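You operate a simulated robot arm through the tools that you are given. There is no shell and no other tool. Be economical: measure what you need, move in short steps, check, and stop when the job is done.

The job below is to be done with a simulated two-armed robot. You get a single attempt, and the scene is never put back.

JOB
Brush out the tile tray, load the green tile and carry the tray to the green outline.
Fine: hold the tray still while you brush; brush back; carry the tray by both grips. Set down upright: brush. What is to be rubbed or washed off counts as gone when no trace of it is left.

It is judged by the outcome, as a careful person would: the job done as asked, and still so three seconds after it is handed in. It fails if anything else is knocked over, pushed out of place, dropped, spilled or broken.

ROBOT AND FRAMES
Two 7-joint arms with two-finger parallel grippers on one trunk, on a base that drives. Base frame: it is fixed to the floor where the robot stands at the start and does not move with it; the origin is under the middle of the robot, x ahead of it, y to its left, z up; the surface under the hand at the start is at about z = 0.8. Lengths are in m, angles in degrees, forces in N, time in s.
The left shoulder is at the start at [0.07, 0.163, 1.12], the right one opposite. With the tool pointing down near the work surface each hand reaches from about 0.4 to 0.88 m from the robot's upright axis, wherever it stands, measured 20 degrees to its own side. Places, roughly: drum lid [0.75, -2, 1]; dust cap [0.75, -1, 1]; foam dauber [0.5, -1.25, 0.75]; green outline [0.5, -0.4, 0.8]; grit drum [0.75, -2, 0.75]; hose end [0.75, -1, 0.75]; orange tile tray [0.5, 0.1, 0.8]; screen frame [0.75, -1.25, 0.75]; spare deck [0.75, -2.5, 0.75]; try block [0.5, -2, 0.75]. Payload 3.43 kg a hand.
The TCP of each hand is the grasp point between the finger pads, 0.034 m short of the fingertips. In the tool frame z runs along the fingers and y along their closing line. Largest opening 0.128 m; finger width 0.024, thickness 0.012; the body of the gripper, 0.048 by 0.13 m, starts 0.096 m behind the TCP.
Orientation is told as [roll, pitch, yaw] about the base's x, y, z axes, in that order, counted from this pose: with the fingers straight down and closing along the base's y, the tool's x points along the base's -x, its y along +y and its z along -z.

CONTROLS
- The arms move only by the tool play_rows. It takes "left_rows", "right_rows" or both (then of equal length, played together; a hand with none holds still); each is a list of rows, each a list of 7 numbers: the shift along the tool's x, y, z in m, then the turn, a rotation vector about the tool's x, y, z in degrees, then the closure, from 0 (fully open) to 1 (shut). In form: [[x, y, z, rx, ry, rz, claw], ...]. A call has 1 to 20 rows; each row is the pose to reach, as a shift and turn from the pose commanded when the call began, along the tool's axes at that moment. Rows are played at 5 a second. More than 0.05 m and 8.6 degrees between two rows, or a gripper value outside its range, and nothing of the call is played. Where a pose cannot be reached the arm comes as near as it can. A force on the tool above 70 N (or 10 N above the force at the start of the call, whichever is more), or a blocked arm, ends the call early, and 0.2 s more pass. Each finger travels about 0.153 m/s and halts on what it meets, pressing with about 22 N; the grip force reading is that of the motor and also rises with nothing between the fingers. The clock runs only during rows and for 0.2 s after the last one: add rows that repeat a pose to give the fingers time. The reply holds the time, the measured pose of the TCP, the force on the tool along the base axes, the opening and the grip force, in the units named above and with some noise, with the torque about the TCP (base axes, N m) and any sound that the robot's microphone picked up.
- Cameras (640 x 400 px; columns grow to the right, rows downward): "scene" is now at [0.1373, 0.0007, 1.342]; the picture's right is [0.03, -1.00, 0.00], its down [-0.63, -0.02, -0.78] and it looks along [0.78, 0.02, -0.63] (base axes); focal length 224 px, centre (320, 200). "left" rides on the left gripper at [0.076, 0.011, -0.16] in its tool frame; the picture's right is [-0.15, 0.99, 0.00], its down [-0.88, -0.13, -0.46] and it looks along [-0.45, -0.07, 0.89] (tool axes); focal length 234 px, centre (320, 200). "right" rides on the right gripper at [0.076, -0.011, -0.16] in its tool frame; the picture's right is [0.15, 0.99, 0.00], its down [-0.88, 0.13, -0.46] and it looks along [-0.45, 0.07, 0.89] (tool axes); focal length 234 px, centre (320, 200). There is no depth. A picture from a camera that has moved, and an enlarged one, comes with that camera's place and axes in the base frame and with its lens.
- grab_frame(camera): a new picture of that camera. The clock stands still meanwhile.
- lift_body(by): slides the trunk up (or, below 0, down) by that many m; the arms and the scene camera ride with it, the base frame stays. It gives what a move gives, with no picture.
- roll_base(legs): drives the robot by 1 to 6 legs, each [ahead, left, turn to the left] in m, m and degrees, along the robot's own axes; the way and the turn of a leg run together, so that a leg with both is an arc; at most 1.5 m and 180 degrees a leg. The arms and the cameras ride along, it lands a little off, and it stops where it bumps. It gives what a move gives.
- aim_head(pan, tilt): turns the head with the scene camera to pan (to the left, within 86 degrees either way) and tilt (down, from -29 to 69), counted from straight ahead of the robot. It gives what a move gives.
- close_up(camera, box): a new picture of the part [left, top, right, bottom] of that camera's present view, enlarged. The clock stands still meanwhile.
- close_job(): hands the job in; it is judged then, once.

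Work in short steps. Places have to be worked out from the pictures, the camera data and where the tool is seen: move nearer, look again, correct. Check each grasp and each placing, and mend what went wrong. You have 120 turns and 92 pictures in all, those below and enlarged ones among them. Open the grippers and draw the arms clear of the work before you hand the job in, unless the task says otherwise; then end with one line.

The tools are called after "Call:" by a JSON object that holds its "fn" and its "kwargs". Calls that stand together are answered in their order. play_rows: Moves the arms, as the interface text tells. Its arguments: {"type":"object","properties":{"left_rows":{"type":"array","items":{"type":"array","items":{"type":"number"}}},"right_rows":{"type":"array","items":{"type":"array","items":{"type":"number"}}}},"required":[]} The other tools are called the same way: lift_body (by) slides the trunk up or down; roll_base (legs) drives the base; aim_head (pan, tilt) turns the head that bears the scene camera; grab_frame (camera) takes a picture; close_up (camera, box) takes an enlarged picture of a part of a camera's view; close_job () hands the job in.

At the start:

```text
time_s: 0.0
left_eef_pos: [0.6459, 0.367, 1.0762]
left_tool_rot: [-0.1, 0.1, 0.1]
left_wrist_force: [0.0, 0.2, 0.6]
left_wrist_torque: [0.01, -0.03, -0.03]
left_grip_width: 0.1281
left_finger_force: 0.0
right_eef_pos: [0.6902, -0.187, 1.0849]
right_tool_rot: [0.1, 0.0, 0.0]
right_wrist_force: [-1.2, -0.7, -0.7]
right_wrist_torque: [0.01, -0.02, 0.05]
right_grip_width: 0.1279
right_finger_force: 0.0
trunk travel left (down, up): [-0.6, 0.34]
robot x, y, heading: [0.0011, -0.0024, -0.0]
head pan, tilt: [1.6, 39.0]
```

scene: 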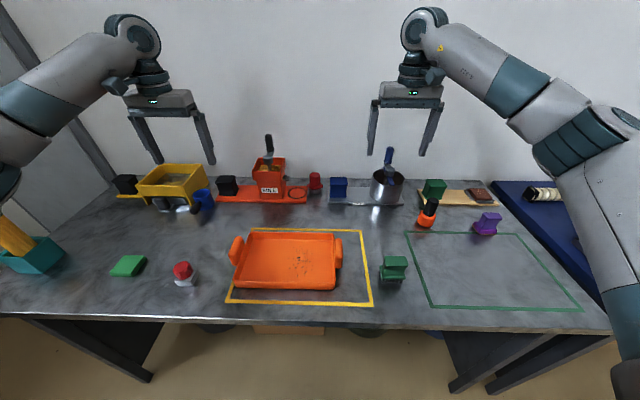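
right: 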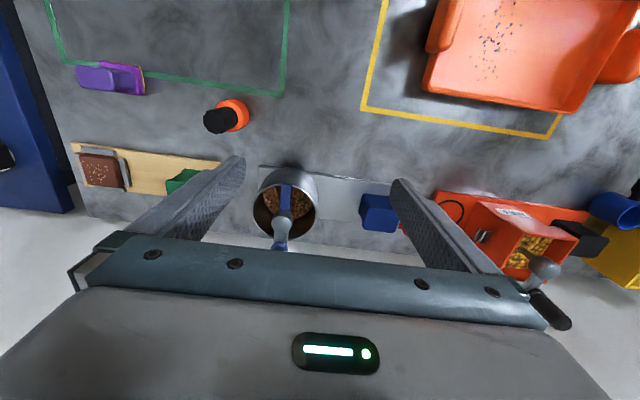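
left: 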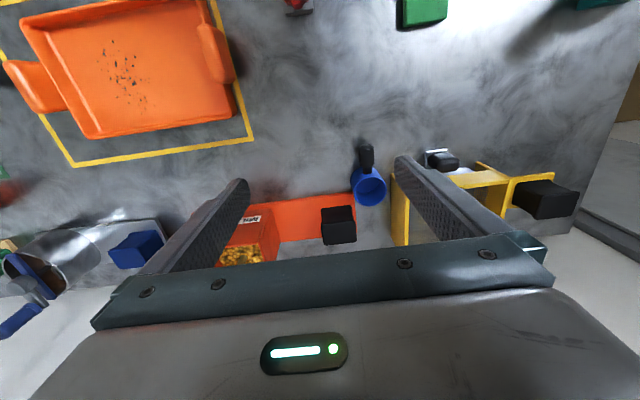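

The scene shows the orange tray with grit in it, and several small items; I need to identify the brush and green tile. I take enlarged views.

Call:
{"fn": "close_up", "kwargs": {"camera": "scene", "box": [360, 160, 600, 310]}}

Call:
{"fn": "close_up", "kwargs": {"camera": "scene", "box": [100, 150, 350, 310]}}

Call:
{"fn": "close_up", "kwargs": {"camera": "right", "box": [40, 40, 340, 230]}}

```text
2.67 times, centred on (480, 235) of scene
camera zoom: at [0.1373, 0.0007, 1.342], right [0.03, -1.0, 0.0], down [-0.63, -0.02, -0.78], along [0.78, 0.02, -0.63], focal length 599 px, centre (-107, 107)
```

zoom: 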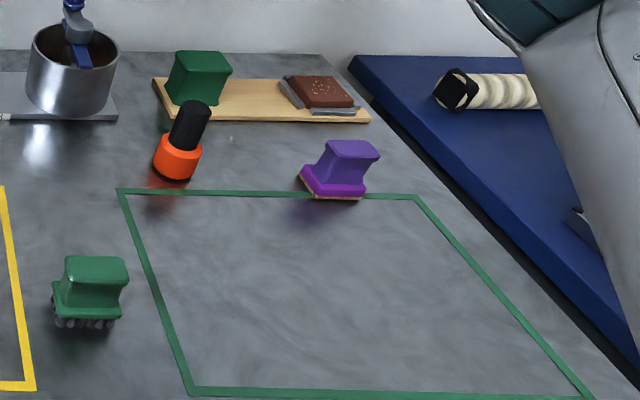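

```text
2.50 times, centred on (225, 230) of scene
camera zoom: at [0.1373, 0.0007, 1.342], right [0.03, -1.0, 0.0], down [-0.63, -0.02, -0.78], along [0.78, 0.02, -0.63], focal length 561 px, centre (558, 125)
```

zoom: 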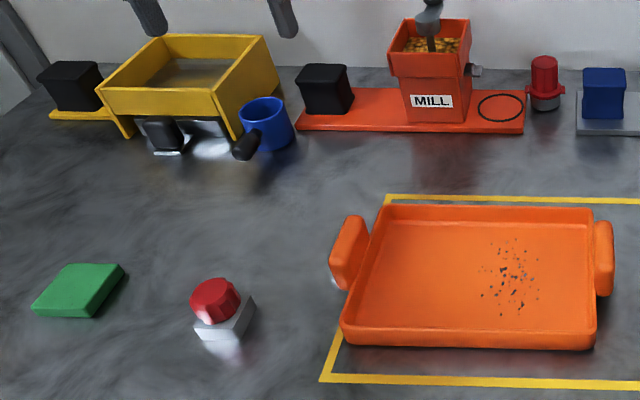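

```text
2.11 times, centred on (190, 135) of right
camera zoom: at [0.6148, -0.197, 1.245], right [-0.15, 0.99, 0.0], down [0.88, 0.13, 0.46], along [0.45, 0.07, -0.89], focal length 493 px, centre (594, 337)
```

zoom: 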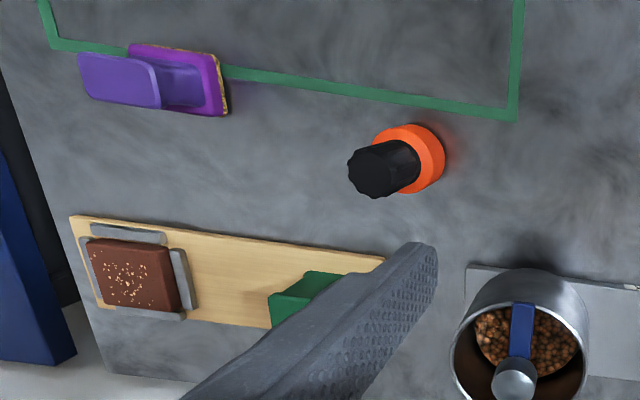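

The green block with grey tufts at about (0.49, -0.19) looks like the brush, the tray grips are at about (0.53, 0.25) and (0.53, -0.04), and the tile at about (0.49, 0.54). I move both hands at height to look closer at the left grip and the brush.

Call:
{"fn": "play_rows", "kwargs": {"left_rows": [[0.03, -0.025, 0, 0, 0, 0, 0], [0.06, -0.05, 0, 0, 0, 0, 0], [0.09, -0.075, 0, 0, 0, 0, 0], [0.12, -0.1, 0.01, 0, 0, 0, 0], [0.14, -0.117, 0.02, 0, 0, 0, 0], [0.14, -0.117, 0.02, 0, 0, 0, 0]], "right_rows": [[0.04, 0, 0, 0, 0, 0, 0], [0.08, 0, 0, 0, 0, 0, 0], [0.12, 0, 0.0, 0, 0, 0, 0], [0.16, 0, 0.02, 0, 0, 0, 0], [0.2, 0, 0.04, 0, 0, 0, 0], [0.2, 0, 0.04, 0, 0, 0, 0]]}}

Call:
{"fn": "grab_frame", "kwargs": {"camera": "left"}}

Call:
{"fn": "grab_frame", "kwargs": {"camera": "right"}}

```text
time_s: 1.4
left_eef_pos: [0.5055, 0.2514, 1.0546]
left_tool_rot: [0.1, 0.1, 0.1]
left_wrist_force: [0.3, 0.7, -0.5]
left_wrist_torque: [-0.02, 0.01, 0.0]
left_grip_width: 0.1283
left_finger_force: 0.1
right_eef_pos: [0.4904, -0.187, 1.0438]
right_tool_rot: [0.0, 0.0, 0.1]
right_wrist_force: [0.0, 0.9, -0.1]
right_wrist_torque: [-0.03, 0.02, -0.03]
right_grip_width: 0.1278
right_finger_force: 0.1
trunk travel left (down, up): [-0.6, 0.34]
robot x, y, heading: [-0.0012, -0.0001, 0.1]
head pan, tilt: [1.6, 39.0]
```

```text
85 pictures are left
camera left: at [0.4292, 0.2639, 1.2153], right [0.14, 0.99, 0.0], down [0.88, -0.13, 0.46], along [0.45, -0.07, -0.89], focal length 234 px, centre (320, 200)
```

left: 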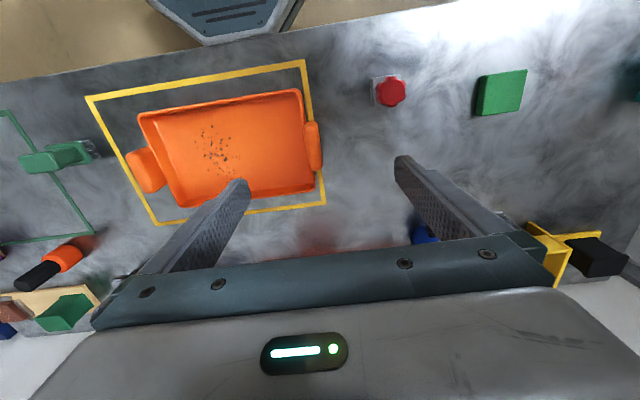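

```text
84 pictures are left
camera right: at [0.4141, -0.1983, 1.2029], right [-0.15, 0.99, 0.0], down [0.88, 0.13, 0.46], along [0.45, 0.07, -0.89], focal length 234 px, centre (320, 200)
```

right: 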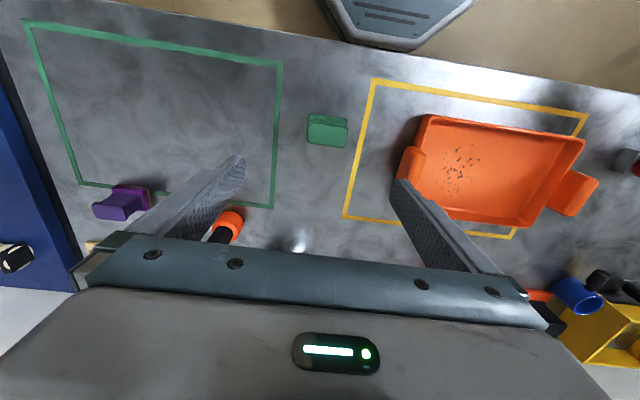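

The pictures have base +x downward. I enlarge the brush and the tray grips.

Call:
{"fn": "close_up", "kwargs": {"camera": "right", "box": [260, 60, 640, 260]}}

Call:
{"fn": "close_up", "kwargs": {"camera": "left", "box": [80, 50, 350, 230]}}

Call:
{"fn": "close_up", "kwargs": {"camera": "left", "box": [0, 90, 160, 210]}}

```text
1.68 times, centred on (450, 160) of right
camera zoom: at [0.4141, -0.1983, 1.2029], right [-0.15, 0.99, 0.0], down [0.88, 0.13, 0.46], along [0.45, 0.07, -0.89], focal length 394 px, centre (101, 267)
```

zoom: 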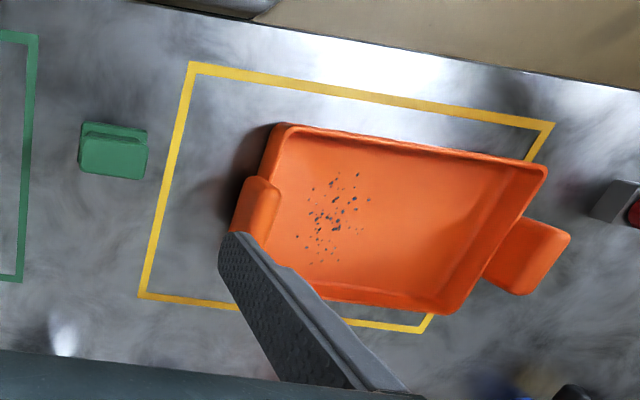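

```text
2.22 times, centred on (215, 140) of left
camera zoom: at [0.4292, 0.2639, 1.2153], right [0.14, 0.99, 0.0], down [0.88, -0.13, 0.46], along [0.45, -0.07, -0.89], focal length 520 px, centre (553, 333)
```

zoom: 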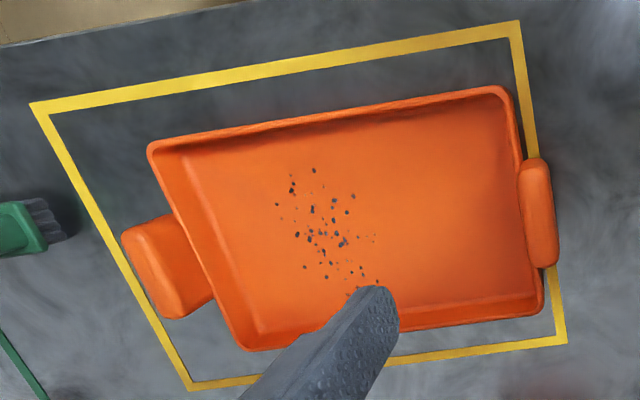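

```text
3.33 times, centred on (80, 150) of left
camera zoom: at [0.4292, 0.2639, 1.2153], right [0.14, 0.99, 0.0], down [0.88, -0.13, 0.46], along [0.45, -0.07, -0.89], focal length 781 px, centre (1120, 367)
```

zoom: 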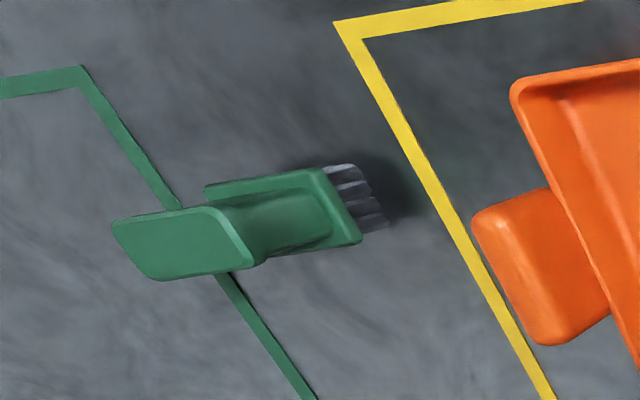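

The brush is bristles-down with a stem and a head on top. I look at the tray grips from the scene camera at high zoom to see their profile.

Call:
{"fn": "close_up", "kwargs": {"camera": "scene", "box": [220, 220, 290, 300]}}

Call:
{"fn": "close_up", "kwargs": {"camera": "scene", "box": [310, 220, 420, 300]}}

```text
5.00 times, centred on (255, 260) of scene
camera zoom: at [0.1376, 0.0011, 1.342], right [0.03, -1.0, 0.0], down [-0.63, -0.02, -0.78], along [0.78, 0.02, -0.63], focal length 1123 px, centre (645, -100)
```

zoom: 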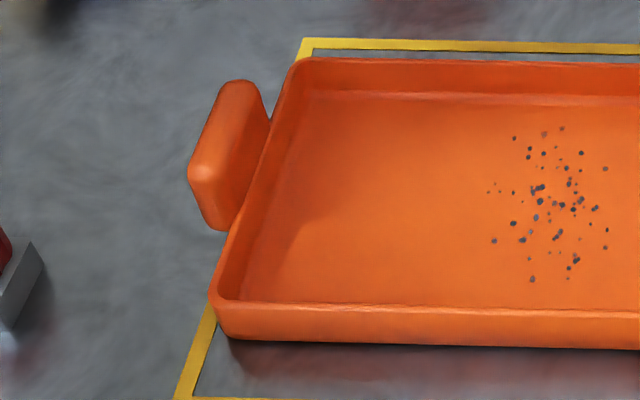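

```text
5.00 times, centred on (365, 260) of scene
camera zoom: at [0.1376, 0.0011, 1.342], right [0.03, -1.0, 0.0], down [-0.63, -0.02, -0.78], along [0.78, 0.02, -0.63], focal length 1123 px, centre (95, -100)
```

zoom: 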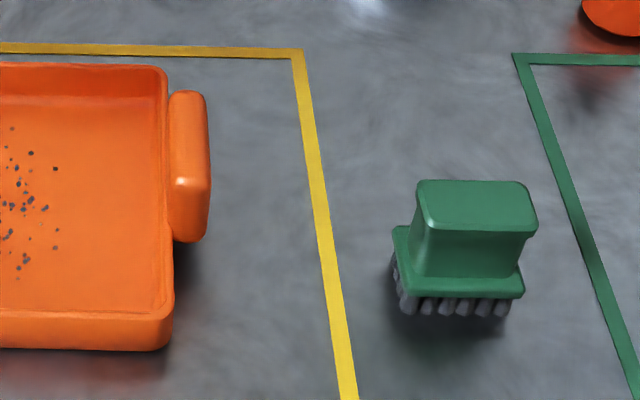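

The grips are upright slabs standing a bit above the rim beside the tray's end walls. I lower the left hand over the left grip for a close look, open, with tips well above it.

Call:
{"fn": "play_rows", "kwargs": {"left_rows": [[-0.01, -0.003, 0.04, 0, 0, 0, 0], [-0.02, -0.006, 0.08, 0, 0, 0, 0], [-0.022, -0.006, 0.115, 0, 0, 0, 0], [-0.022, -0.006, 0.115, 0, 0, 0, 0]]}}

Call:
{"fn": "grab_frame", "kwargs": {"camera": "left"}}

```text
time_s: 2.4
left_eef_pos: [0.5296, 0.2431, 0.9404]
left_tool_rot: [-0.1, 0.0, 0.1]
left_wrist_force: [0.1, 0.2, 0.4]
left_wrist_torque: [0.03, 0.03, 0.03]
left_grip_width: 0.1281
left_finger_force: 0.1
right_eef_pos: [0.4908, -0.1884, 1.0445]
right_tool_rot: [-0.1, 0.0, 0.0]
right_wrist_force: [0.5, 0.0, 0.7]
right_wrist_torque: [-0.01, 0.01, 0.03]
right_grip_width: 0.1279
right_finger_force: 0.1
trunk travel left (down, up): [-0.6, 0.34]
robot x, y, heading: [0.0012, 0.0053, 0.2]
head pan, tilt: [1.6, 39.0]
```

```text
78 pictures are left
camera left: at [0.4522, 0.2554, 1.1004], right [0.15, 0.99, 0.0], down [0.88, -0.13, 0.46], along [0.45, -0.07, -0.89], focal length 234 px, centre (320, 200)
```

left: 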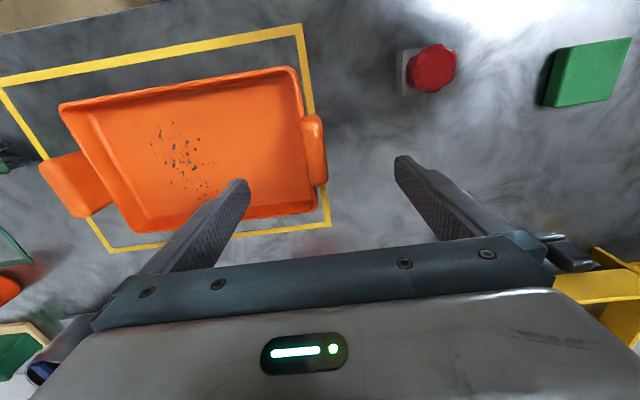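

The left grip is at about (0.518, 0.238). I enlarge it to see the gap to the wall.

Call:
{"fn": "close_up", "kwargs": {"camera": "left", "box": [240, 80, 400, 220]}}

```text
2.86 times, centred on (320, 150) of left
camera zoom: at [0.4522, 0.2554, 1.1004], right [0.15, 0.99, 0.0], down [0.88, -0.13, 0.46], along [0.45, -0.07, -0.89], focal length 669 px, centre (320, 343)
```

zoom: 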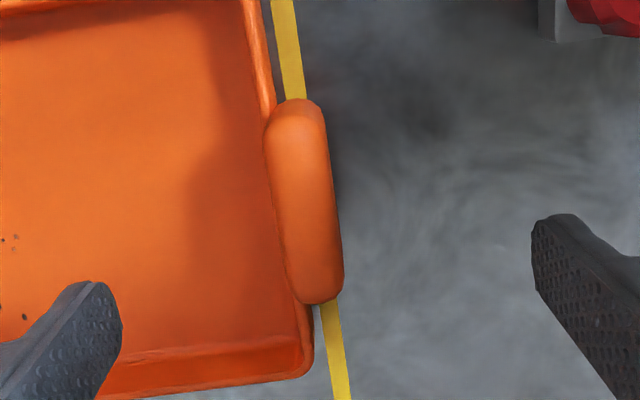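

The slab protrudes above the rim by roughly 2 cm, so I can pinch it along y. Before that, I lower the right hand over the brush (about (0.48, -0.18)) to look closely.

Call:
{"fn": "play_rows", "kwargs": {"right_rows": [[0.005, 0.005, 0.04, 0, 0, 0, 0], [0.01, 0.007, 0.08, 0, 0, 0, 0], [0.01, 0.007, 0.095, 0, 0, 0, 0], [0.01, 0.007, 0.095, 0, 0, 0, 0]]}}

Call:
{"fn": "close_up", "kwargs": {"camera": "right", "box": [200, 60, 440, 240]}}

Call:
{"fn": "close_up", "kwargs": {"camera": "scene", "box": [330, 200, 460, 300]}}

```text
time_s: 3.4
left_eef_pos: [0.529, 0.2435, 0.9409]
left_tool_rot: [0.1, 0.0, 0.1]
left_wrist_force: [-0.1, -0.4, 0.0]
left_wrist_torque: [-0.04, 0.02, 0.0]
left_grip_width: 0.1281
left_finger_force: 0.1
right_eef_pos: [0.4802, -0.1787, 0.9504]
right_tool_rot: [0.0, 0.0, 0.0]
right_wrist_force: [0.1, -0.7, 0.1]
right_wrist_torque: [0.01, -0.03, 0.02]
right_grip_width: 0.1281
right_finger_force: 0.1
trunk travel left (down, up): [-0.6, 0.34]
robot x, y, heading: [-0.0024, -0.0014, -0.1]
head pan, tilt: [1.6, 39.0]
```

```text
2.22 times, centred on (320, 150) of right
camera zoom: at [0.4048, -0.1901, 1.1088], right [-0.15, 0.99, 0.0], down [0.88, 0.13, 0.46], along [0.45, 0.07, -0.89], focal length 520 px, centre (320, 311)
```

zoom: 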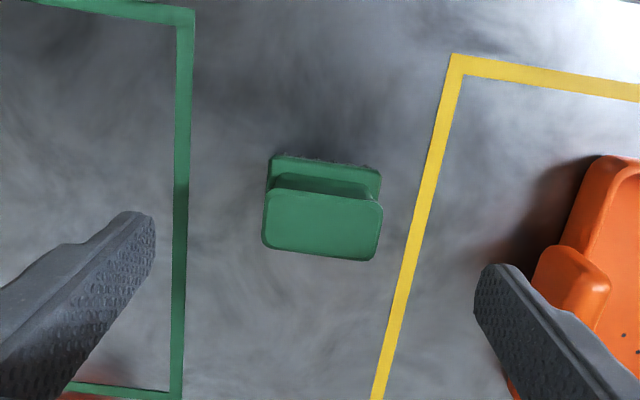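

```text
4.00 times, centred on (395, 250) of scene
camera zoom: at [0.1373, 0.0006, 1.342], right [0.03, -1.0, 0.0], down [-0.63, -0.02, -0.78], along [0.78, 0.02, -0.63], focal length 898 px, centre (20, 0)
```

zoom: 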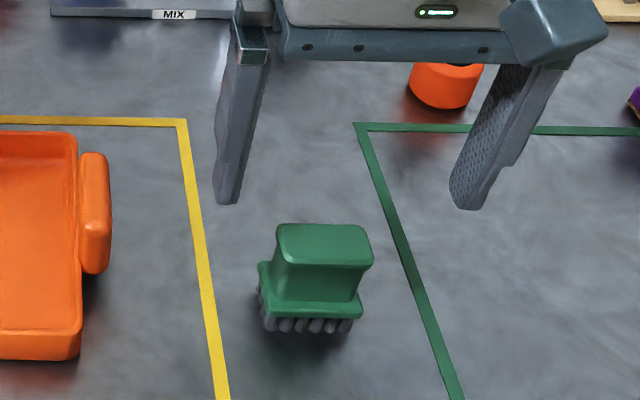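

I judge the brush head top at about (0.479, -0.178, 0.872), 0.054 wide along y. I lower the right hand over it and close gently along y.

Call:
{"fn": "play_rows", "kwargs": {"right_rows": [[0.001, 0.001, 0.04, 0, 0, 0, 0.2], [0.001, 0.001, 0.07, 0, 0, 0, 0.3], [0.001, 0.001, 0.085, 0, 0, 0, 0.4], [0.001, 0.001, 0.085, 0, 0, 0, 0.5]]}}

Call:
{"fn": "close_up", "kwargs": {"camera": "right", "box": [160, 60, 480, 260]}}

Call:
{"fn": "close_up", "kwargs": {"camera": "scene", "box": [330, 200, 460, 300]}}

```text
time_s: 4.4
left_eef_pos: [0.5288, 0.2446, 0.9414]
left_tool_rot: [0.1, 0.1, 0.1]
left_wrist_force: [0.4, -0.5, -0.1]
left_wrist_torque: [0.0, -0.01, 0.03]
left_grip_width: 0.128
left_finger_force: 0.1
right_eef_pos: [0.4804, -0.1781, 0.867]
right_tool_rot: [0.1, -0.1, 0.0]
right_wrist_force: [0.9, 0.3, 0.6]
right_wrist_torque: [0.0, -0.01, 0.01]
right_grip_width: 0.064
right_finger_force: 0.1
trunk travel left (down, up): [-0.6, 0.34]
robot x, y, heading: [-0.0006, 0.0004, 0.4]
head pan, tilt: [1.6, 39.0]
```

```text
2.00 times, centred on (320, 160) of right
camera zoom: at [0.4048, -0.1892, 1.0249], right [-0.15, 0.99, 0.0], down [0.88, 0.13, 0.46], along [0.45, 0.07, -0.89], focal length 468 px, centre (320, 280)
```

zoom: 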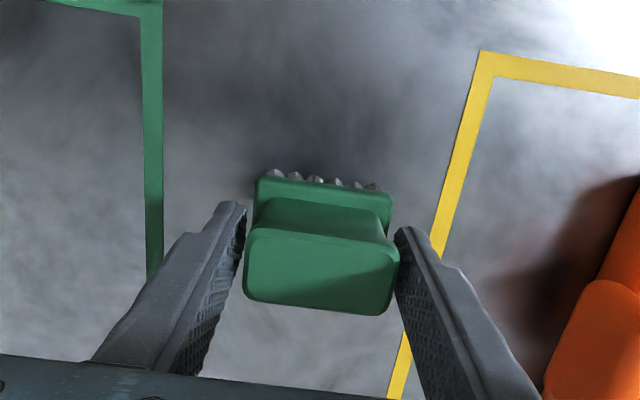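

```text
4.00 times, centred on (395, 250) of scene
camera zoom: at [0.1372, 0.0007, 1.342], right [0.03, -1.0, 0.0], down [-0.63, -0.02, -0.78], along [0.78, 0.02, -0.63], focal length 898 px, centre (20, 0)
```

zoom: 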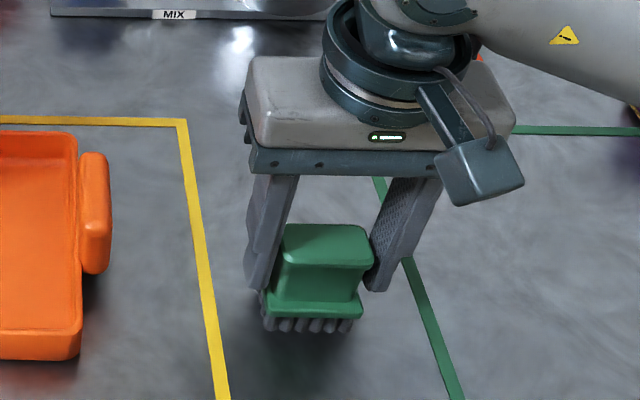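

The fingers straddle the head well. I close the grip.

Call:
{"fn": "play_rows", "kwargs": {"right_rows": [[0, 0, 0, 0, 0, 0, 0.6], [0, 0, 0, 0, 0, 0, 0.75], [0, 0, 0, 0, 0, 0, 0.9], [0, 0, 0, 0, 0, 0, 1], [0, 0, 0, 0, 0, 0, 1]]}}

Call:
{"fn": "close_up", "kwargs": {"camera": "scene", "box": [330, 200, 460, 300]}}

```text
time_s: 5.6
left_eef_pos: [0.5287, 0.2432, 0.9415]
left_tool_rot: [0.0, 0.0, 0.1]
left_wrist_force: [-1.4, -0.5, -0.2]
left_wrist_torque: [0.01, -0.03, 0.01]
left_grip_width: 0.1281
left_finger_force: 0.0
right_eef_pos: [0.4809, -0.1778, 0.8669]
right_tool_rot: [-0.1, 0.0, 0.0]
right_wrist_force: [-0.2, -0.2, 0.0]
right_wrist_torque: [-0.01, -0.02, 0.02]
right_grip_width: 0.0556
right_finger_force: 21.8
trunk travel left (down, up): [-0.6, 0.34]
robot x, y, heading: [0.0016, 0.0017, 0.1]
head pan, tilt: [1.6, 39.0]
```

```text
4.00 times, centred on (395, 250) of scene
camera zoom: at [0.1373, 0.0006, 1.342], right [0.03, -1.0, 0.0], down [-0.63, -0.02, -0.78], along [0.78, 0.02, -0.63], focal length 898 px, centre (20, 0)
```

zoom: 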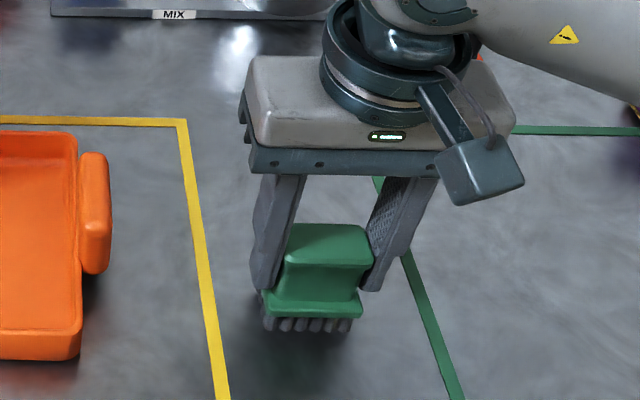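

The brush is gripped (0.0556 wide; home TCP [0.481, -0.178, 0.867]). I lift it, and lower the left hand around the left grip with tips just above the rim.

Call:
{"fn": "play_rows", "kwargs": {"left_rows": [[0.005, -0.002, 0.03, 0, 0, 0, 0.2], [0.009, -0.004, 0.055, 0, 0, 0, 0.4], [0.009, -0.004, 0.074, 0, 0, 0, 0.5], [0.009, -0.004, 0.074, 0, 0, 0, 0.5]], "right_rows": [[0, 0, -0.03, 0, 0, 0, 1], [0, 0, -0.06, 0, 0, 0, 1], [0, 0, -0.1, 0, 0, 0, 1], [0, 0, -0.1, 0, 0, 0, 1]]}}

Call:
{"fn": "close_up", "kwargs": {"camera": "left", "box": [200, 80, 440, 230]}}

Call:
{"fn": "grab_frame", "kwargs": {"camera": "scene"}}

```text
time_s: 6.6
left_eef_pos: [0.5194, 0.2391, 0.8666]
left_tool_rot: [0.0, -0.1, 0.1]
left_wrist_force: [0.1, -0.6, -0.5]
left_wrist_torque: [0.0, 0.0, -0.01]
left_grip_width: 0.0643
left_finger_force: 0.1
right_eef_pos: [0.4803, -0.1761, 0.9664]
right_tool_rot: [0.0, 0.1, 0.0]
right_wrist_force: [0.5, 0.0, -1.4]
right_wrist_torque: [0.0, 0.0, -0.02]
right_grip_width: 0.0557
right_finger_force: 22.2
trunk travel left (down, up): [-0.6, 0.34]
robot x, y, heading: [0.0034, -0.0026, -0.0]
head pan, tilt: [1.6, 39.0]
```

```text
2.67 times, centred on (320, 155) of left
camera zoom: at [0.4428, 0.2519, 1.0262], right [0.15, 0.99, 0.0], down [0.88, -0.13, 0.46], along [0.45, -0.07, -0.89], focal length 624 px, centre (320, 320)
```

zoom: 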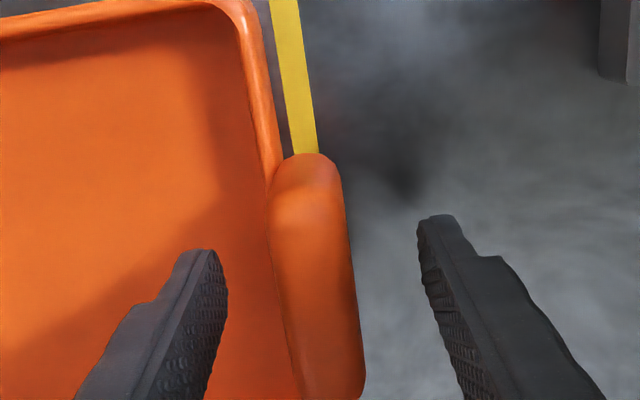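

```text
70 pictures are left
camera scene: at [0.1375, 0.0001, 1.342], right [0.03, -1.0, 0.0], down [-0.63, -0.02, -0.78], along [0.78, 0.02, -0.63], focal length 224 px, centre (320, 200)
```

scene: 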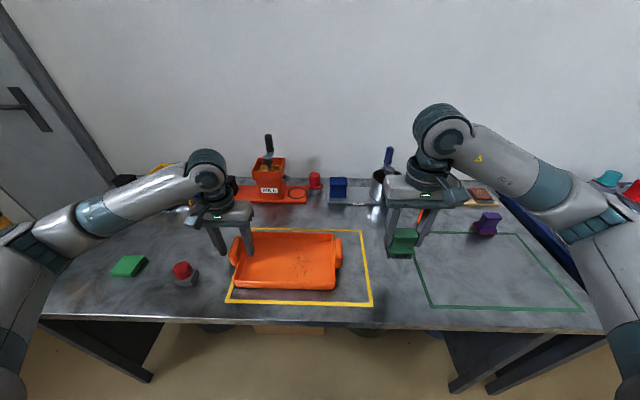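

The grip lies about 4 mm toward -y from the finger centre. I shift and close the left gripper on it.

Call:
{"fn": "play_rows", "kwargs": {"left_rows": [[0, -0.004, 0, 0, 0, 0, 0.6], [0, -0.004, 0, 0, 0, 0, 0.75], [0, -0.004, 0, 0, 0, 0, 0.9], [0, -0.004, 0, 0, 0, 0, 1], [0, -0.004, 0, 0, 0, 0, 1]]}}

Call:
{"fn": "close_up", "kwargs": {"camera": "scene", "box": [200, 190, 350, 300]}}

Call:
{"fn": "close_up", "kwargs": {"camera": "left", "box": [200, 80, 440, 230]}}

```text
time_s: 7.8
left_eef_pos: [0.52, 0.2363, 0.8676]
left_tool_rot: [0.0, 0.0, 0.2]
left_wrist_force: [0.4, -0.6, 1.9]
left_wrist_torque: [-0.64, -0.17, 0.07]
left_grip_width: 0.0239
left_finger_force: 22.0
right_eef_pos: [0.4811, -0.1766, 0.9669]
right_tool_rot: [0.0, -0.1, 0.1]
right_wrist_force: [-0.3, 0.0, -0.2]
right_wrist_torque: [0.0, -0.01, 0.01]
right_grip_width: 0.0556
right_finger_force: 22.1
trunk travel left (down, up): [-0.6, 0.34]
robot x, y, heading: [0.0016, -0.0015, -0.1]
head pan, tilt: [1.6, 39.0]
```

```text
3.64 times, centred on (275, 245) of scene
camera zoom: at [0.1372, 0.0006, 1.342], right [0.03, -1.0, 0.0], down [-0.63, -0.02, -0.78], along [0.78, 0.02, -0.63], focal length 816 px, centre (484, 36)
```

zoom: 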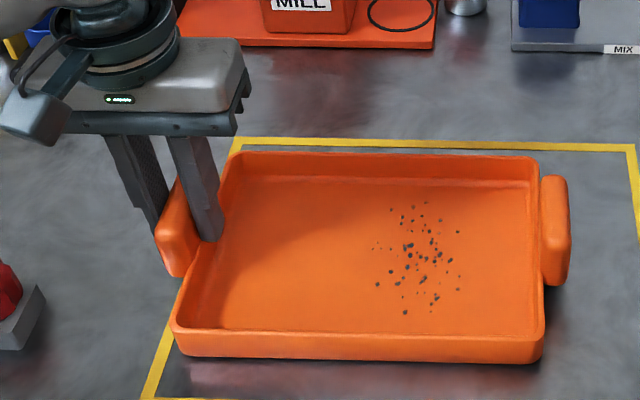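

```text
2.67 times, centred on (320, 155) of left
camera zoom: at [0.4425, 0.2479, 1.0263], right [0.15, 0.99, 0.0], down [0.88, -0.13, 0.46], along [0.45, -0.07, -0.89], focal length 624 px, centre (320, 320)
```

zoom: 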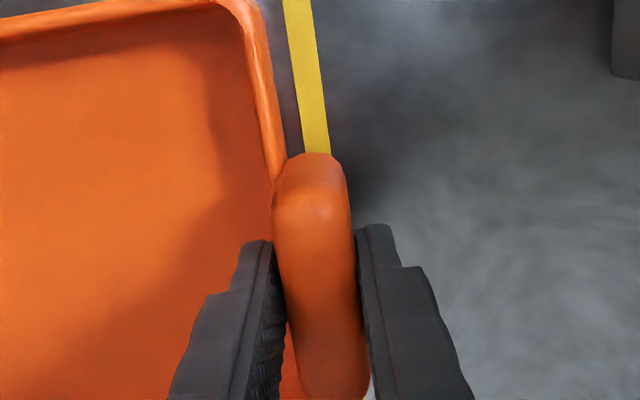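

The left grip is firmly held. Specks lie roughly at x 0.474–0.577, y 0.028–0.096; I bring the brush over the near end of them at y≈0.08 and lower to just above the floor.

Call:
{"fn": "play_rows", "kwargs": {"right_rows": [[0, 0.045, 0, 0, 0, 0, 1], [0, 0.09, 0, 0, 0, 0, 1], [0, 0.135, 0, 0, 0, 0, 1], [0, 0.18, 0, 0, 0, 0, 1], [0, 0.225, 0, 0, 0, 0, 1], [-0.006, 0.257, 0, 0, 0, 0, 1], [-0.006, 0.257, 0.04, 0, 0, 0, 1], [-0.006, 0.257, 0.08, 0, 0, 0, 1], [-0.006, 0.257, 0.08, 0, 0, 0, 1]]}}

Call:
{"fn": "close_up", "kwargs": {"camera": "right", "box": [160, 60, 480, 260]}}

Call:
{"fn": "grab_frame", "kwargs": {"camera": "scene"}}

```text
time_s: 9.8
left_eef_pos: [0.5189, 0.2356, 0.8667]
left_tool_rot: [-0.1, 0.0, 0.0]
left_wrist_force: [0.2, -0.5, 1.0]
left_wrist_torque: [-0.69, -0.2, 0.05]
left_grip_width: 0.0237
left_finger_force: 22.2
right_eef_pos: [0.4851, 0.0776, 0.8854]
right_tool_rot: [0.0, 0.0, 0.0]
right_wrist_force: [-0.3, -0.1, -0.7]
right_wrist_torque: [0.01, -0.01, 0.0]
right_grip_width: 0.0556
right_finger_force: 22.4
trunk travel left (down, up): [-0.6, 0.34]
robot x, y, heading: [0.0028, -0.0015, 0.1]
head pan, tilt: [1.6, 39.0]
```

```text
2.00 times, centred on (320, 160) of right
camera zoom: at [0.4098, 0.0669, 1.044], right [-0.15, 0.99, 0.0], down [0.88, 0.13, 0.46], along [0.45, 0.07, -0.89], focal length 468 px, centre (320, 280)
```

zoom: 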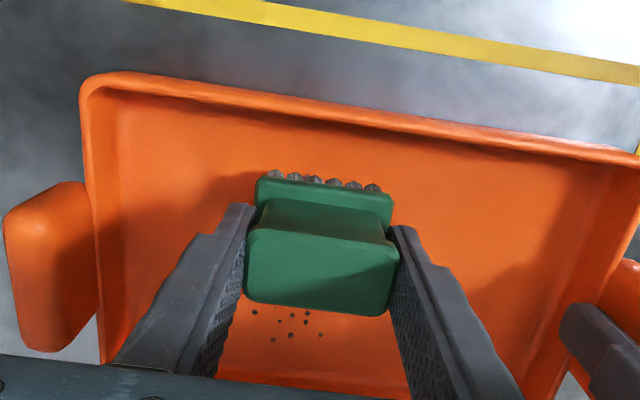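

```text
66 pictures are left
camera scene: at [0.1371, 0.0007, 1.342], right [0.03, -1.0, 0.0], down [-0.63, -0.02, -0.78], along [0.78, 0.02, -0.63], focal length 224 px, centre (320, 200)
```

scene: 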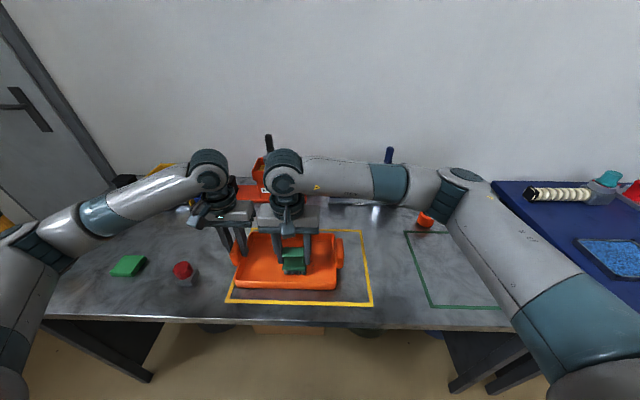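

There is room toward the near wall. I lower the brush gently to feel the floor, starting a bit nearer (x≈0.465).

Call:
{"fn": "play_rows", "kwargs": {"right_rows": [[0.02, 0, 0, 0, 0, 0, 1], [0.02, 0, 0.008, 0, 0, 0, 1], [0.02, 0, 0.012, 0, 0, 0, 1], [0.02, 0, 0.014, 0, 0, 0, 1], [0.02, 0, 0.014, 0, 0, 0, 1]]}}

```text
time_s: 11.0
left_eef_pos: [0.5189, 0.2359, 0.8667]
left_tool_rot: [0.0, 0.0, 0.1]
left_wrist_force: [-0.4, 0.9, 2.2]
left_wrist_torque: [-0.62, -0.04, 0.02]
left_grip_width: 0.0239
left_finger_force: 22.1
right_eef_pos: [0.4665, 0.0786, 0.8723]
right_tool_rot: [0.1, 0.0, 0.0]
right_wrist_force: [0.6, 0.1, 0.5]
right_wrist_torque: [0.0, 0.0, 0.0]
right_grip_width: 0.0557
right_finger_force: 21.9
trunk travel left (down, up): [-0.6, 0.34]
robot x, y, heading: [0.0002, 0.0039, 0.2]
head pan, tilt: [1.6, 39.0]
```

No contact yet at 0.872; I step down further by 1 mm at a time.

Call:
{"fn": "play_rows", "kwargs": {"right_rows": [[0, 0, 0.001, 0, 0, 0, 1], [0, 0, 0.002, 0, 0, 0, 1], [0, 0, 0.003, 0, 0, 0, 1], [0, 0, 0.003, 0, 0, 0, 1]]}}

Call:
{"fn": "close_up", "kwargs": {"camera": "scene", "box": [220, 210, 350, 300]}}

```text
time_s: 12.0
left_eef_pos: [0.5183, 0.2355, 0.8665]
left_tool_rot: [0.1, 0.1, 0.1]
left_wrist_force: [1.2, 3.3, -5.5]
left_wrist_torque: [-0.59, -0.6, 0.16]
left_grip_width: 0.0238
left_finger_force: 21.9
right_eef_pos: [0.4664, 0.0798, 0.8709]
right_tool_rot: [0.1, -0.1, 0.0]
right_wrist_force: [1.7, -4.3, 21.1]
right_wrist_torque: [-0.16, -0.05, 0.01]
right_grip_width: 0.0559
right_finger_force: 22.2
trunk travel left (down, up): [-0.6, 0.34]
robot x, y, heading: [0.0008, -0.0032, -0.2]
head pan, tilt: [1.6, 39.0]
```

```text
4.44 times, centred on (285, 255) of scene
camera zoom: at [0.1365, 0.0008, 1.3423], right [0.03, -1.0, 0.0], down [-0.63, -0.02, -0.78], along [0.78, 0.02, -0.63], focal length 998 px, centre (476, -44)
```

zoom: 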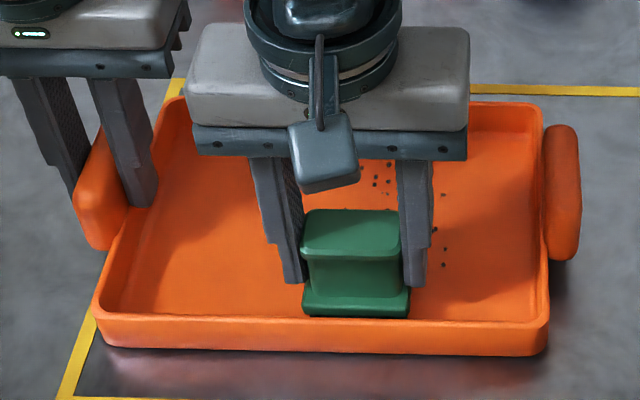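

Contact at 21 N, a bit strong; I ease to about half and stroke forward and back at y≈0.08.

Call:
{"fn": "play_rows", "kwargs": {"right_rows": [[0, 0, -0.0012, 0, 0, 0, 1], [-0.02, 0, -0.0012, 0, 0, 0, 1], [-0.04, 0, -0.0012, 0, 0, 0, 1], [-0.06, 0, -0.0012, 0, 0, 0, 1], [-0.08, 0, -0.0012, 0, 0, 0, 1], [-0.1, 0, -0.0012, 0, 0, 0, 1], [-0.11, 0, -0.0012, 0, 0, 0, 1], [-0.09, 0, -0.0012, 0, 0, 0, 1], [-0.07, 0, -0.0012, 0, 0, 0, 1], [-0.05, 0, -0.0012, 0, 0, 0, 1], [-0.03, 0, -0.0012, 0, 0, 0, 1], [-0.01, 0, -0.0012, 0, 0, 0, 1], [0.0, 0, -0.0012, 0, 0, 0, 1]]}}

Call:
{"fn": "close_up", "kwargs": {"camera": "scene", "box": [220, 210, 350, 300]}}

Call:
{"fn": "close_up", "kwargs": {"camera": "right", "box": [160, 60, 480, 260]}}

```text
time_s: 14.8
left_eef_pos: [0.5197, 0.2364, 0.8666]
left_tool_rot: [0.0, 0.0, 0.0]
left_wrist_force: [0.7, 1.2, 1.4]
left_wrist_torque: [-0.59, 0.14, -0.11]
left_grip_width: 0.0238
left_finger_force: 21.6
right_eef_pos: [0.4646, 0.0793, 0.8701]
right_tool_rot: [0.0, 0.0, 0.0]
right_wrist_force: [0.7, 0.0, -0.7]
right_wrist_torque: [0.01, 0.02, -0.02]
right_grip_width: 0.0553
right_finger_force: 22.1
trunk travel left (down, up): [-0.6, 0.34]
robot x, y, heading: [0.0012, 0.0037, 0.4]
head pan, tilt: [1.6, 39.0]
```

```text
4.44 times, centred on (285, 255) of scene
camera zoom: at [0.1372, 0.0009, 1.342], right [0.03, -1.0, 0.0], down [-0.63, -0.02, -0.78], along [0.78, 0.02, -0.63], focal length 998 px, centre (476, -44)
```

zoom: 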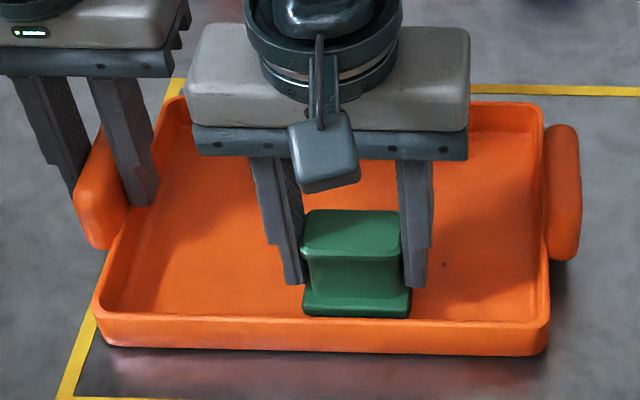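

```text
2.00 times, centred on (320, 160) of right
camera zoom: at [0.3898, 0.0683, 1.0293], right [-0.15, 0.99, 0.0], down [0.88, 0.13, 0.46], along [0.45, 0.07, -0.89], focal length 468 px, centre (320, 280)
```

zoom: 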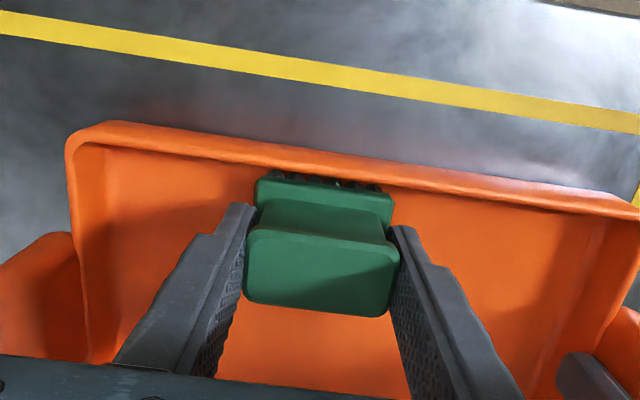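

The strip is clean; a few specks remain to the right (e.g. near y≈0.03). I stroke at y≈0.045 and y≈0.02 with light pressure.

Call:
{"fn": "play_rows", "kwargs": {"right_rows": [[0, -0.02, 0.001, 0, 0, 0, 1], [0, -0.035, 0.001, 0, 0, 0, 1], [-0.02, -0.035, 0.001, 0, 0, 0, 1], [-0.04, -0.035, 0.001, 0, 0, 0, 1], [-0.06, -0.035, 0.001, 0, 0, 0, 1], [-0.08, -0.035, 0.001, 0, 0, 0, 1], [-0.1, -0.035, 0.001, 0, 0, 0, 1], [-0.11, -0.035, 0.001, 0, 0, 0, 1], [-0.11, -0.055, 0.001, 0, 0, 0, 1], [-0.09, -0.055, 0.001, 0, 0, 0, 1], [-0.07, -0.055, 0.001, 0, 0, 0, 1], [-0.05, -0.055, 0.001, 0, 0, 0, 1], [-0.03, -0.055, 0.001, 0, 0, 0, 1], [-0.01, -0.055, 0.001, 0, 0, 0, 1], [0.0, -0.055, 0.001, 0, 0, 0, 1]]}}

Call:
{"fn": "play_rows", "kwargs": {"right_rows": [[0, 0, -0.04, 0, 0, 0, 1], [0, 0, -0.08, 0, 0, 0, 1], [0, -0.04, -0.1, 0, 0, 0, 1], [0, -0.08, -0.1, 0, 0, 0, 1], [0, -0.12, -0.1, 0, 0, 0, 1], [0, -0.16, -0.1, 0, 0, 0, 1], [-0.007, -0.2, -0.1, 0, 0, 0, 1], [-0.015, -0.2, -0.1, 0, 0, 0, 1]]}}

Call:
{"fn": "close_up", "kwargs": {"camera": "scene", "box": [220, 210, 350, 300]}}

Call:
{"fn": "close_up", "kwargs": {"camera": "scene", "box": [280, 225, 345, 290]}}

```text
time_s: 18.0
left_eef_pos: [0.5184, 0.2357, 0.8665]
left_tool_rot: [0.0, 0.0, 0.1]
left_wrist_force: [-1.7, 1.1, 0.2]
left_wrist_torque: [-0.59, -0.03, -0.08]
left_grip_width: 0.0235
left_finger_force: 22.4
right_eef_pos: [0.4648, 0.0235, 0.8691]
right_tool_rot: [0.1, 0.1, -0.1]
right_wrist_force: [3.0, -0.1, 7.2]
right_wrist_torque: [0.01, -0.29, -0.02]
right_grip_width: 0.0556
right_finger_force: 22.3
trunk travel left (down, up): [-0.6, 0.34]
robot x, y, heading: [-0.0006, -0.0008, 0.1]
head pan, tilt: [1.6, 39.0]
```

```text
time_s: 19.8
left_eef_pos: [0.5196, 0.2358, 0.8656]
left_tool_rot: [-0.1, 0.0, 0.0]
left_wrist_force: [1.1, 0.7, 2.4]
left_wrist_torque: [-0.83, 0.01, -0.05]
left_grip_width: 0.0235
left_finger_force: 22.2
right_eef_pos: [0.4791, -0.1747, 0.9709]
right_tool_rot: [0.0, -0.1, 0.0]
right_wrist_force: [0.6, -0.7, 0.1]
right_wrist_torque: [0.0, 0.0, -0.01]
right_grip_width: 0.0553
right_finger_force: 22.1
trunk travel left (down, up): [-0.6, 0.34]
robot x, y, heading: [0.0031, -0.0022, 0.0]
head pan, tilt: [1.6, 39.0]
```

```text
4.44 times, centred on (285, 255) of scene
camera zoom: at [0.1374, 0.0014, 1.3421], right [0.03, -1.0, 0.0], down [-0.63, -0.02, -0.78], along [0.78, 0.02, -0.63], focal length 998 px, centre (476, -44)
```

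zoom: 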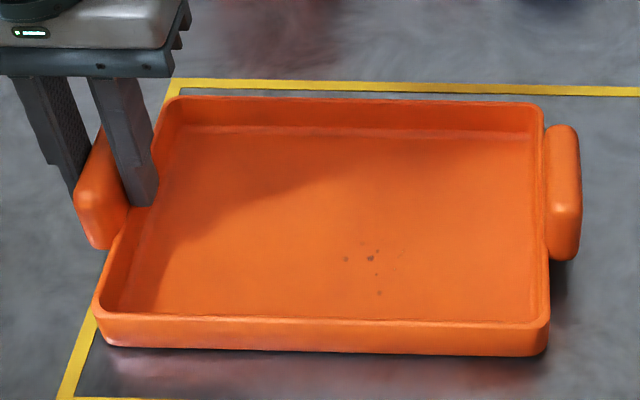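

```text
6.15 times, centred on (312, 258) of scene
camera zoom: at [0.1374, 0.0014, 1.3421], right [0.03, -1.0, 0.0], down [-0.63, -0.02, -0.78], along [0.78, 0.02, -0.63], focal length 1382 px, centre (366, -154)
```

zoom: 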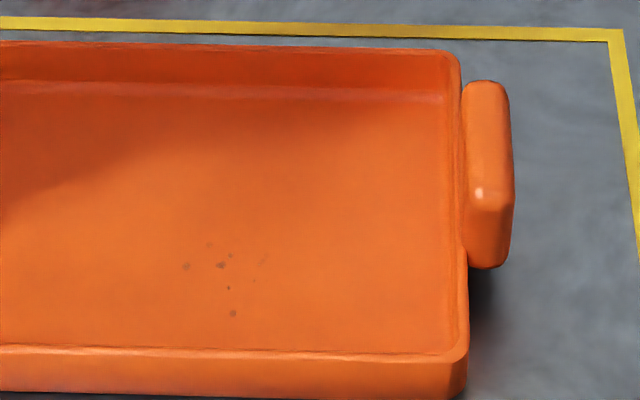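

Some faint specks remain at x≈0.47–0.515, y≈0.05–0.095. I go back and stroke that patch with firmer pressure.

Call:
{"fn": "play_rows", "kwargs": {"right_rows": [[0, 0.045, 0, 0, 0, 0, 1], [0, 0.09, 0, 0, 0, 0, 1], [0, 0.135, 0, 0, 0, 0, 1], [0, 0.18, 0, 0, 0, 0, 1], [0, 0.225, 0, 0, 0, 0, 1], [0.0, 0.257, 0, 0, 0, 0, 1], [0.0, 0.257, 0.04, 0, 0, 0, 1], [-0.02, 0.257, 0.08, 0, 0, 0, 1], [-0.04, 0.257, 0.096, 0, 0, 0, 1], [-0.04, 0.257, 0.1005, 0, 0, 0, 1]]}}

Call:
{"fn": "play_rows", "kwargs": {"right_rows": [[0, 0, 0.001, 0, 0, 0, 1], [0, 0, 0.002, 0, 0, 0, 1], [0, 0, 0.003, 0, 0, 0, 1], [0, 0, 0.003, 0, 0, 0, 1]]}}

```text
time_s: 22.0
left_eef_pos: [0.5198, 0.2359, 0.866]
left_tool_rot: [0.1, 0.0, 0.1]
left_wrist_force: [0.5, 0.2, 1.3]
left_wrist_torque: [-0.6, -0.03, 0.02]
left_grip_width: 0.0238
left_finger_force: 21.8
right_eef_pos: [0.5198, 0.0803, 0.8696]
right_tool_rot: [0.0, 0.0, -0.1]
right_wrist_force: [0.2, 0.6, 1.2]
right_wrist_torque: [-0.05, -0.04, -0.02]
right_grip_width: 0.0555
right_finger_force: 22.5
trunk travel left (down, up): [-0.6, 0.34]
robot x, y, heading: [0.0014, 0.0022, 0.1]
head pan, tilt: [1.6, 39.0]
```

```text
time_s: 23.0
left_eef_pos: [0.5193, 0.2351, 0.8674]
left_tool_rot: [-0.1, 0.0, 0.0]
left_wrist_force: [1.3, -0.4, -6.7]
left_wrist_torque: [-0.46, -0.17, 0.2]
left_grip_width: 0.0233
left_finger_force: 22.3
right_eef_pos: [0.5184, 0.0806, 0.8678]
right_tool_rot: [0.1, -0.1, 0.1]
right_wrist_force: [-1.7, -0.8, 20.5]
right_wrist_torque: [0.01, -0.09, 0.0]
right_grip_width: 0.0558
right_finger_force: 21.9
trunk travel left (down, up): [-0.6, 0.34]
robot x, y, heading: [-0.0018, -0.0008, -0.1]
head pan, tilt: [1.6, 39.0]
```

About 20 N now; I stroke near–far over the patch in three lanes.

Call:
{"fn": "play_rows", "kwargs": {"right_rows": [[0.02, 0, 0, 0, 0, 0, 1], [0.04, 0, 0, 0, 0, 0, 1], [0.055, 0, 0, 0, 0, 0, 1], [0.055, -0.02, 0, 0, 0, 0, 1], [0.035, -0.02, 0, 0, 0, 0, 1], [0.015, -0.02, 0, 0, 0, 0, 1], [-0.005, -0.02, 0, 0, 0, 0, 1], [-0.005, 0.01, 0.0005, 0, 0, 0, 1], [0.015, 0.01, 0.0005, 0, 0, 0, 1], [0.035, 0.01, 0.0005, 0, 0, 0, 1], [0.055, 0.01, 0.0005, 0, 0, 0, 1], [0.055, -0.01, 0.0005, 0, 0, 0, 1], [0.035, -0.01, 0.0005, 0, 0, 0, 1], [0.015, -0.01, 0.0005, 0, 0, 0, 1], [-0.01, -0.01, 0.0005, 0, 0, 0, 1], [-0.01, -0.035, 0.0008, 0, 0, 0, 1], [0.015, -0.035, 0.0008, 0, 0, 0, 1], [0.035, -0.035, 0.0008, 0, 0, 0, 1], [0.055, -0.035, 0.0008, 0, 0, 0, 1]]}}

Call:
{"fn": "play_rows", "kwargs": {"right_rows": [[0, 0, -0.04, 0, 0, 0, 1], [0, 0, -0.08, 0, 0, 0, 1], [0, -0.04, -0.1, 0, 0, 0, 1], [0, -0.08, -0.1, 0, 0, 0, 1], [0, -0.12, -0.1, 0, 0, 0, 1], [0, -0.16, -0.1, 0, 0, 0, 1], [-0.007, -0.2, -0.1, 0, 0, 0, 1], [-0.016, -0.222, -0.1, 0, 0, 0, 1], [-0.016, -0.222, -0.1, 0, 0, 0, 1]]}}

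Call:
{"fn": "close_up", "kwargs": {"camera": "scene", "box": [230, 225, 345, 297]}}

Call:
{"fn": "close_up", "kwargs": {"camera": "scene", "box": [280, 225, 345, 290]}}

```text
time_s: 27.0
left_eef_pos: [0.5196, 0.2365, 0.8664]
left_tool_rot: [0.0, 0.0, 0.1]
left_wrist_force: [-2.7, 0.9, -0.4]
left_wrist_torque: [-0.63, -0.55, -0.12]
left_grip_width: 0.0237
left_finger_force: 21.9
right_eef_pos: [0.4662, 0.0465, 0.8655]
right_tool_rot: [0.1, -0.1, -0.2]
right_wrist_force: [5.8, 1.0, 13.6]
right_wrist_torque: [-0.03, -0.32, -0.02]
right_grip_width: 0.0554
right_finger_force: 21.5
trunk travel left (down, up): [-0.6, 0.34]
robot x, y, heading: [-0.0005, 0.0, -0.1]
head pan, tilt: [1.6, 39.0]
```

```text
time_s: 29.0
left_eef_pos: [0.5189, 0.2364, 0.8668]
left_tool_rot: [0.0, 0.0, 0.2]
left_wrist_force: [0.0, -0.2, 1.3]
left_wrist_torque: [-0.69, -0.32, 0.06]
left_grip_width: 0.0237
left_finger_force: 21.5
right_eef_pos: [0.4822, -0.1766, 0.965]
right_tool_rot: [0.0, 0.0, 0.0]
right_wrist_force: [0.4, 0.1, -0.2]
right_wrist_torque: [0.0, -0.02, 0.01]
right_grip_width: 0.0555
right_finger_force: 22.1
trunk travel left (down, up): [-0.6, 0.34]
robot x, y, heading: [0.0012, 0.0003, 0.2]
head pan, tilt: [1.6, 39.0]
```

```text
5.56 times, centred on (288, 261) of scene
camera zoom: at [0.1371, 0.0008, 1.342], right [0.03, -1.0, 0.0], down [-0.63, -0.02, -0.78], along [0.78, 0.02, -0.63], focal length 1248 px, centre (501, -139)
```

zoom: 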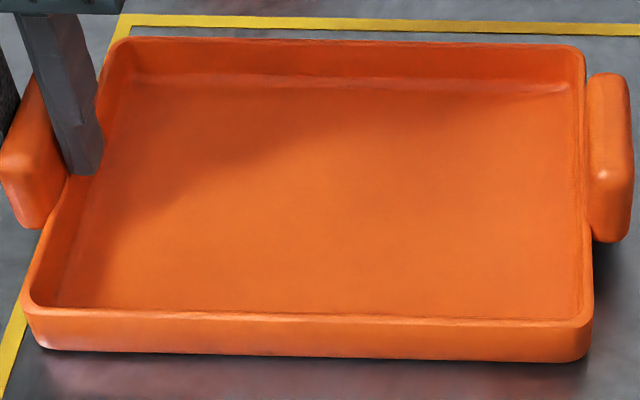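

```text
6.15 times, centred on (312, 258) of scene
camera zoom: at [0.1371, 0.0008, 1.342], right [0.03, -1.0, 0.0], down [-0.63, -0.02, -0.78], along [0.78, 0.02, -0.63], focal length 1382 px, centre (366, -154)
```

zoom: 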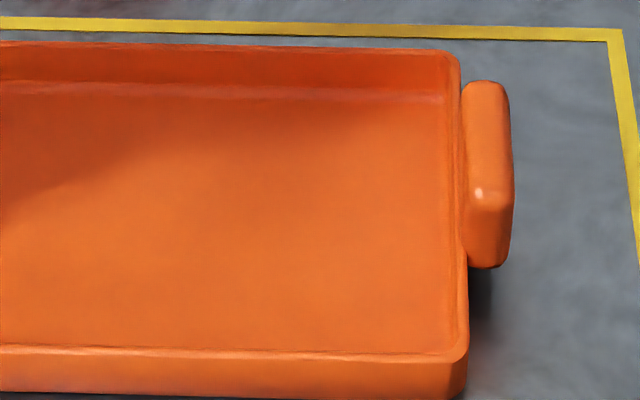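

The tray is clean. I set the brush back at its home spot, descending and then probing for the table.

Call:
{"fn": "play_rows", "kwargs": {"right_rows": [[0.001, -0.001, 0.04, 0, 0, 0, 1], [0.001, -0.001, 0.08, 0, 0, 0, 1], [0.001, -0.001, 0.096, 0, 0, 0, 1], [0.001, -0.001, 0.099, 0, 0, 0, 1], [0.001, -0.001, 0.1, 0, 0, 0, 1]]}}

Call:
{"fn": "close_up", "kwargs": {"camera": "scene", "box": [330, 200, 460, 300]}}

```text
time_s: 30.2
left_eef_pos: [0.5192, 0.2355, 0.8664]
left_tool_rot: [0.0, -0.1, 0.1]
left_wrist_force: [-0.1, 0.5, 1.1]
left_wrist_torque: [-0.58, -0.05, -0.05]
left_grip_width: 0.0235
left_finger_force: 22.0
right_eef_pos: [0.4802, -0.1774, 0.8661]
right_tool_rot: [-0.1, 0.0, 0.0]
right_wrist_force: [0.1, -0.4, -0.7]
right_wrist_torque: [-0.02, -0.05, 0.01]
right_grip_width: 0.0552
right_finger_force: 22.0
trunk travel left (down, up): [-0.6, 0.34]
robot x, y, heading: [-0.0025, -0.0019, -0.0]
head pan, tilt: [1.6, 39.0]
```

```text
4.00 times, centred on (395, 250) of scene
camera zoom: at [0.1372, 0.0007, 1.342], right [0.03, -1.0, 0.0], down [-0.63, -0.02, -0.78], along [0.78, 0.02, -0.63], focal length 898 px, centre (20, 0)
```

zoom: 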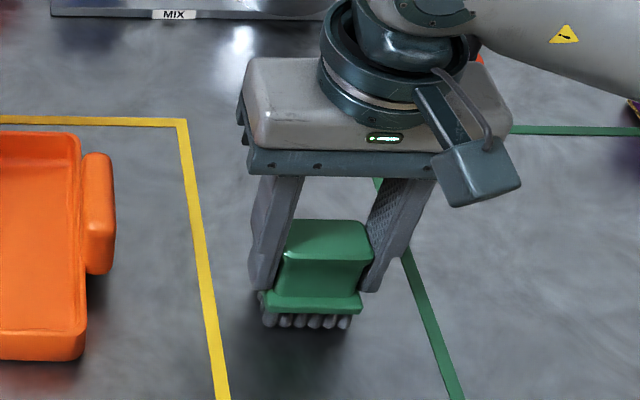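

Not touching yet; I lower in 1 mm steps to find the table.

Call:
{"fn": "play_rows", "kwargs": {"right_rows": [[0, 0, 0.001, 0, 0, 0, 1], [0, 0, 0.002, 0, 0, 0, 1], [0, 0, 0.003, 0, 0, 0, 1], [0, 0, 0.004, 0, 0, 0, 1], [0, 0, 0.004, 0, 0, 0, 1]]}}

```text
time_s: 31.4
left_eef_pos: [0.5192, 0.2366, 0.8667]
left_tool_rot: [0.0, 0.0, 0.0]
left_wrist_force: [0.2, -0.4, 1.5]
left_wrist_torque: [-0.62, 0.03, -0.06]
left_grip_width: 0.0237
left_finger_force: 22.0
right_eef_pos: [0.4803, -0.1773, 0.8605]
right_tool_rot: [-0.1, 0.0, 0.0]
right_wrist_force: [-0.6, -0.4, -1.0]
right_wrist_torque: [0.01, 0.02, -0.02]
right_grip_width: 0.0556
right_finger_force: 22.0
trunk travel left (down, up): [-0.6, 0.34]
robot x, y, heading: [-0.0006, 0.0005, -0.1]
head pan, tilt: [1.6, 39.0]
```

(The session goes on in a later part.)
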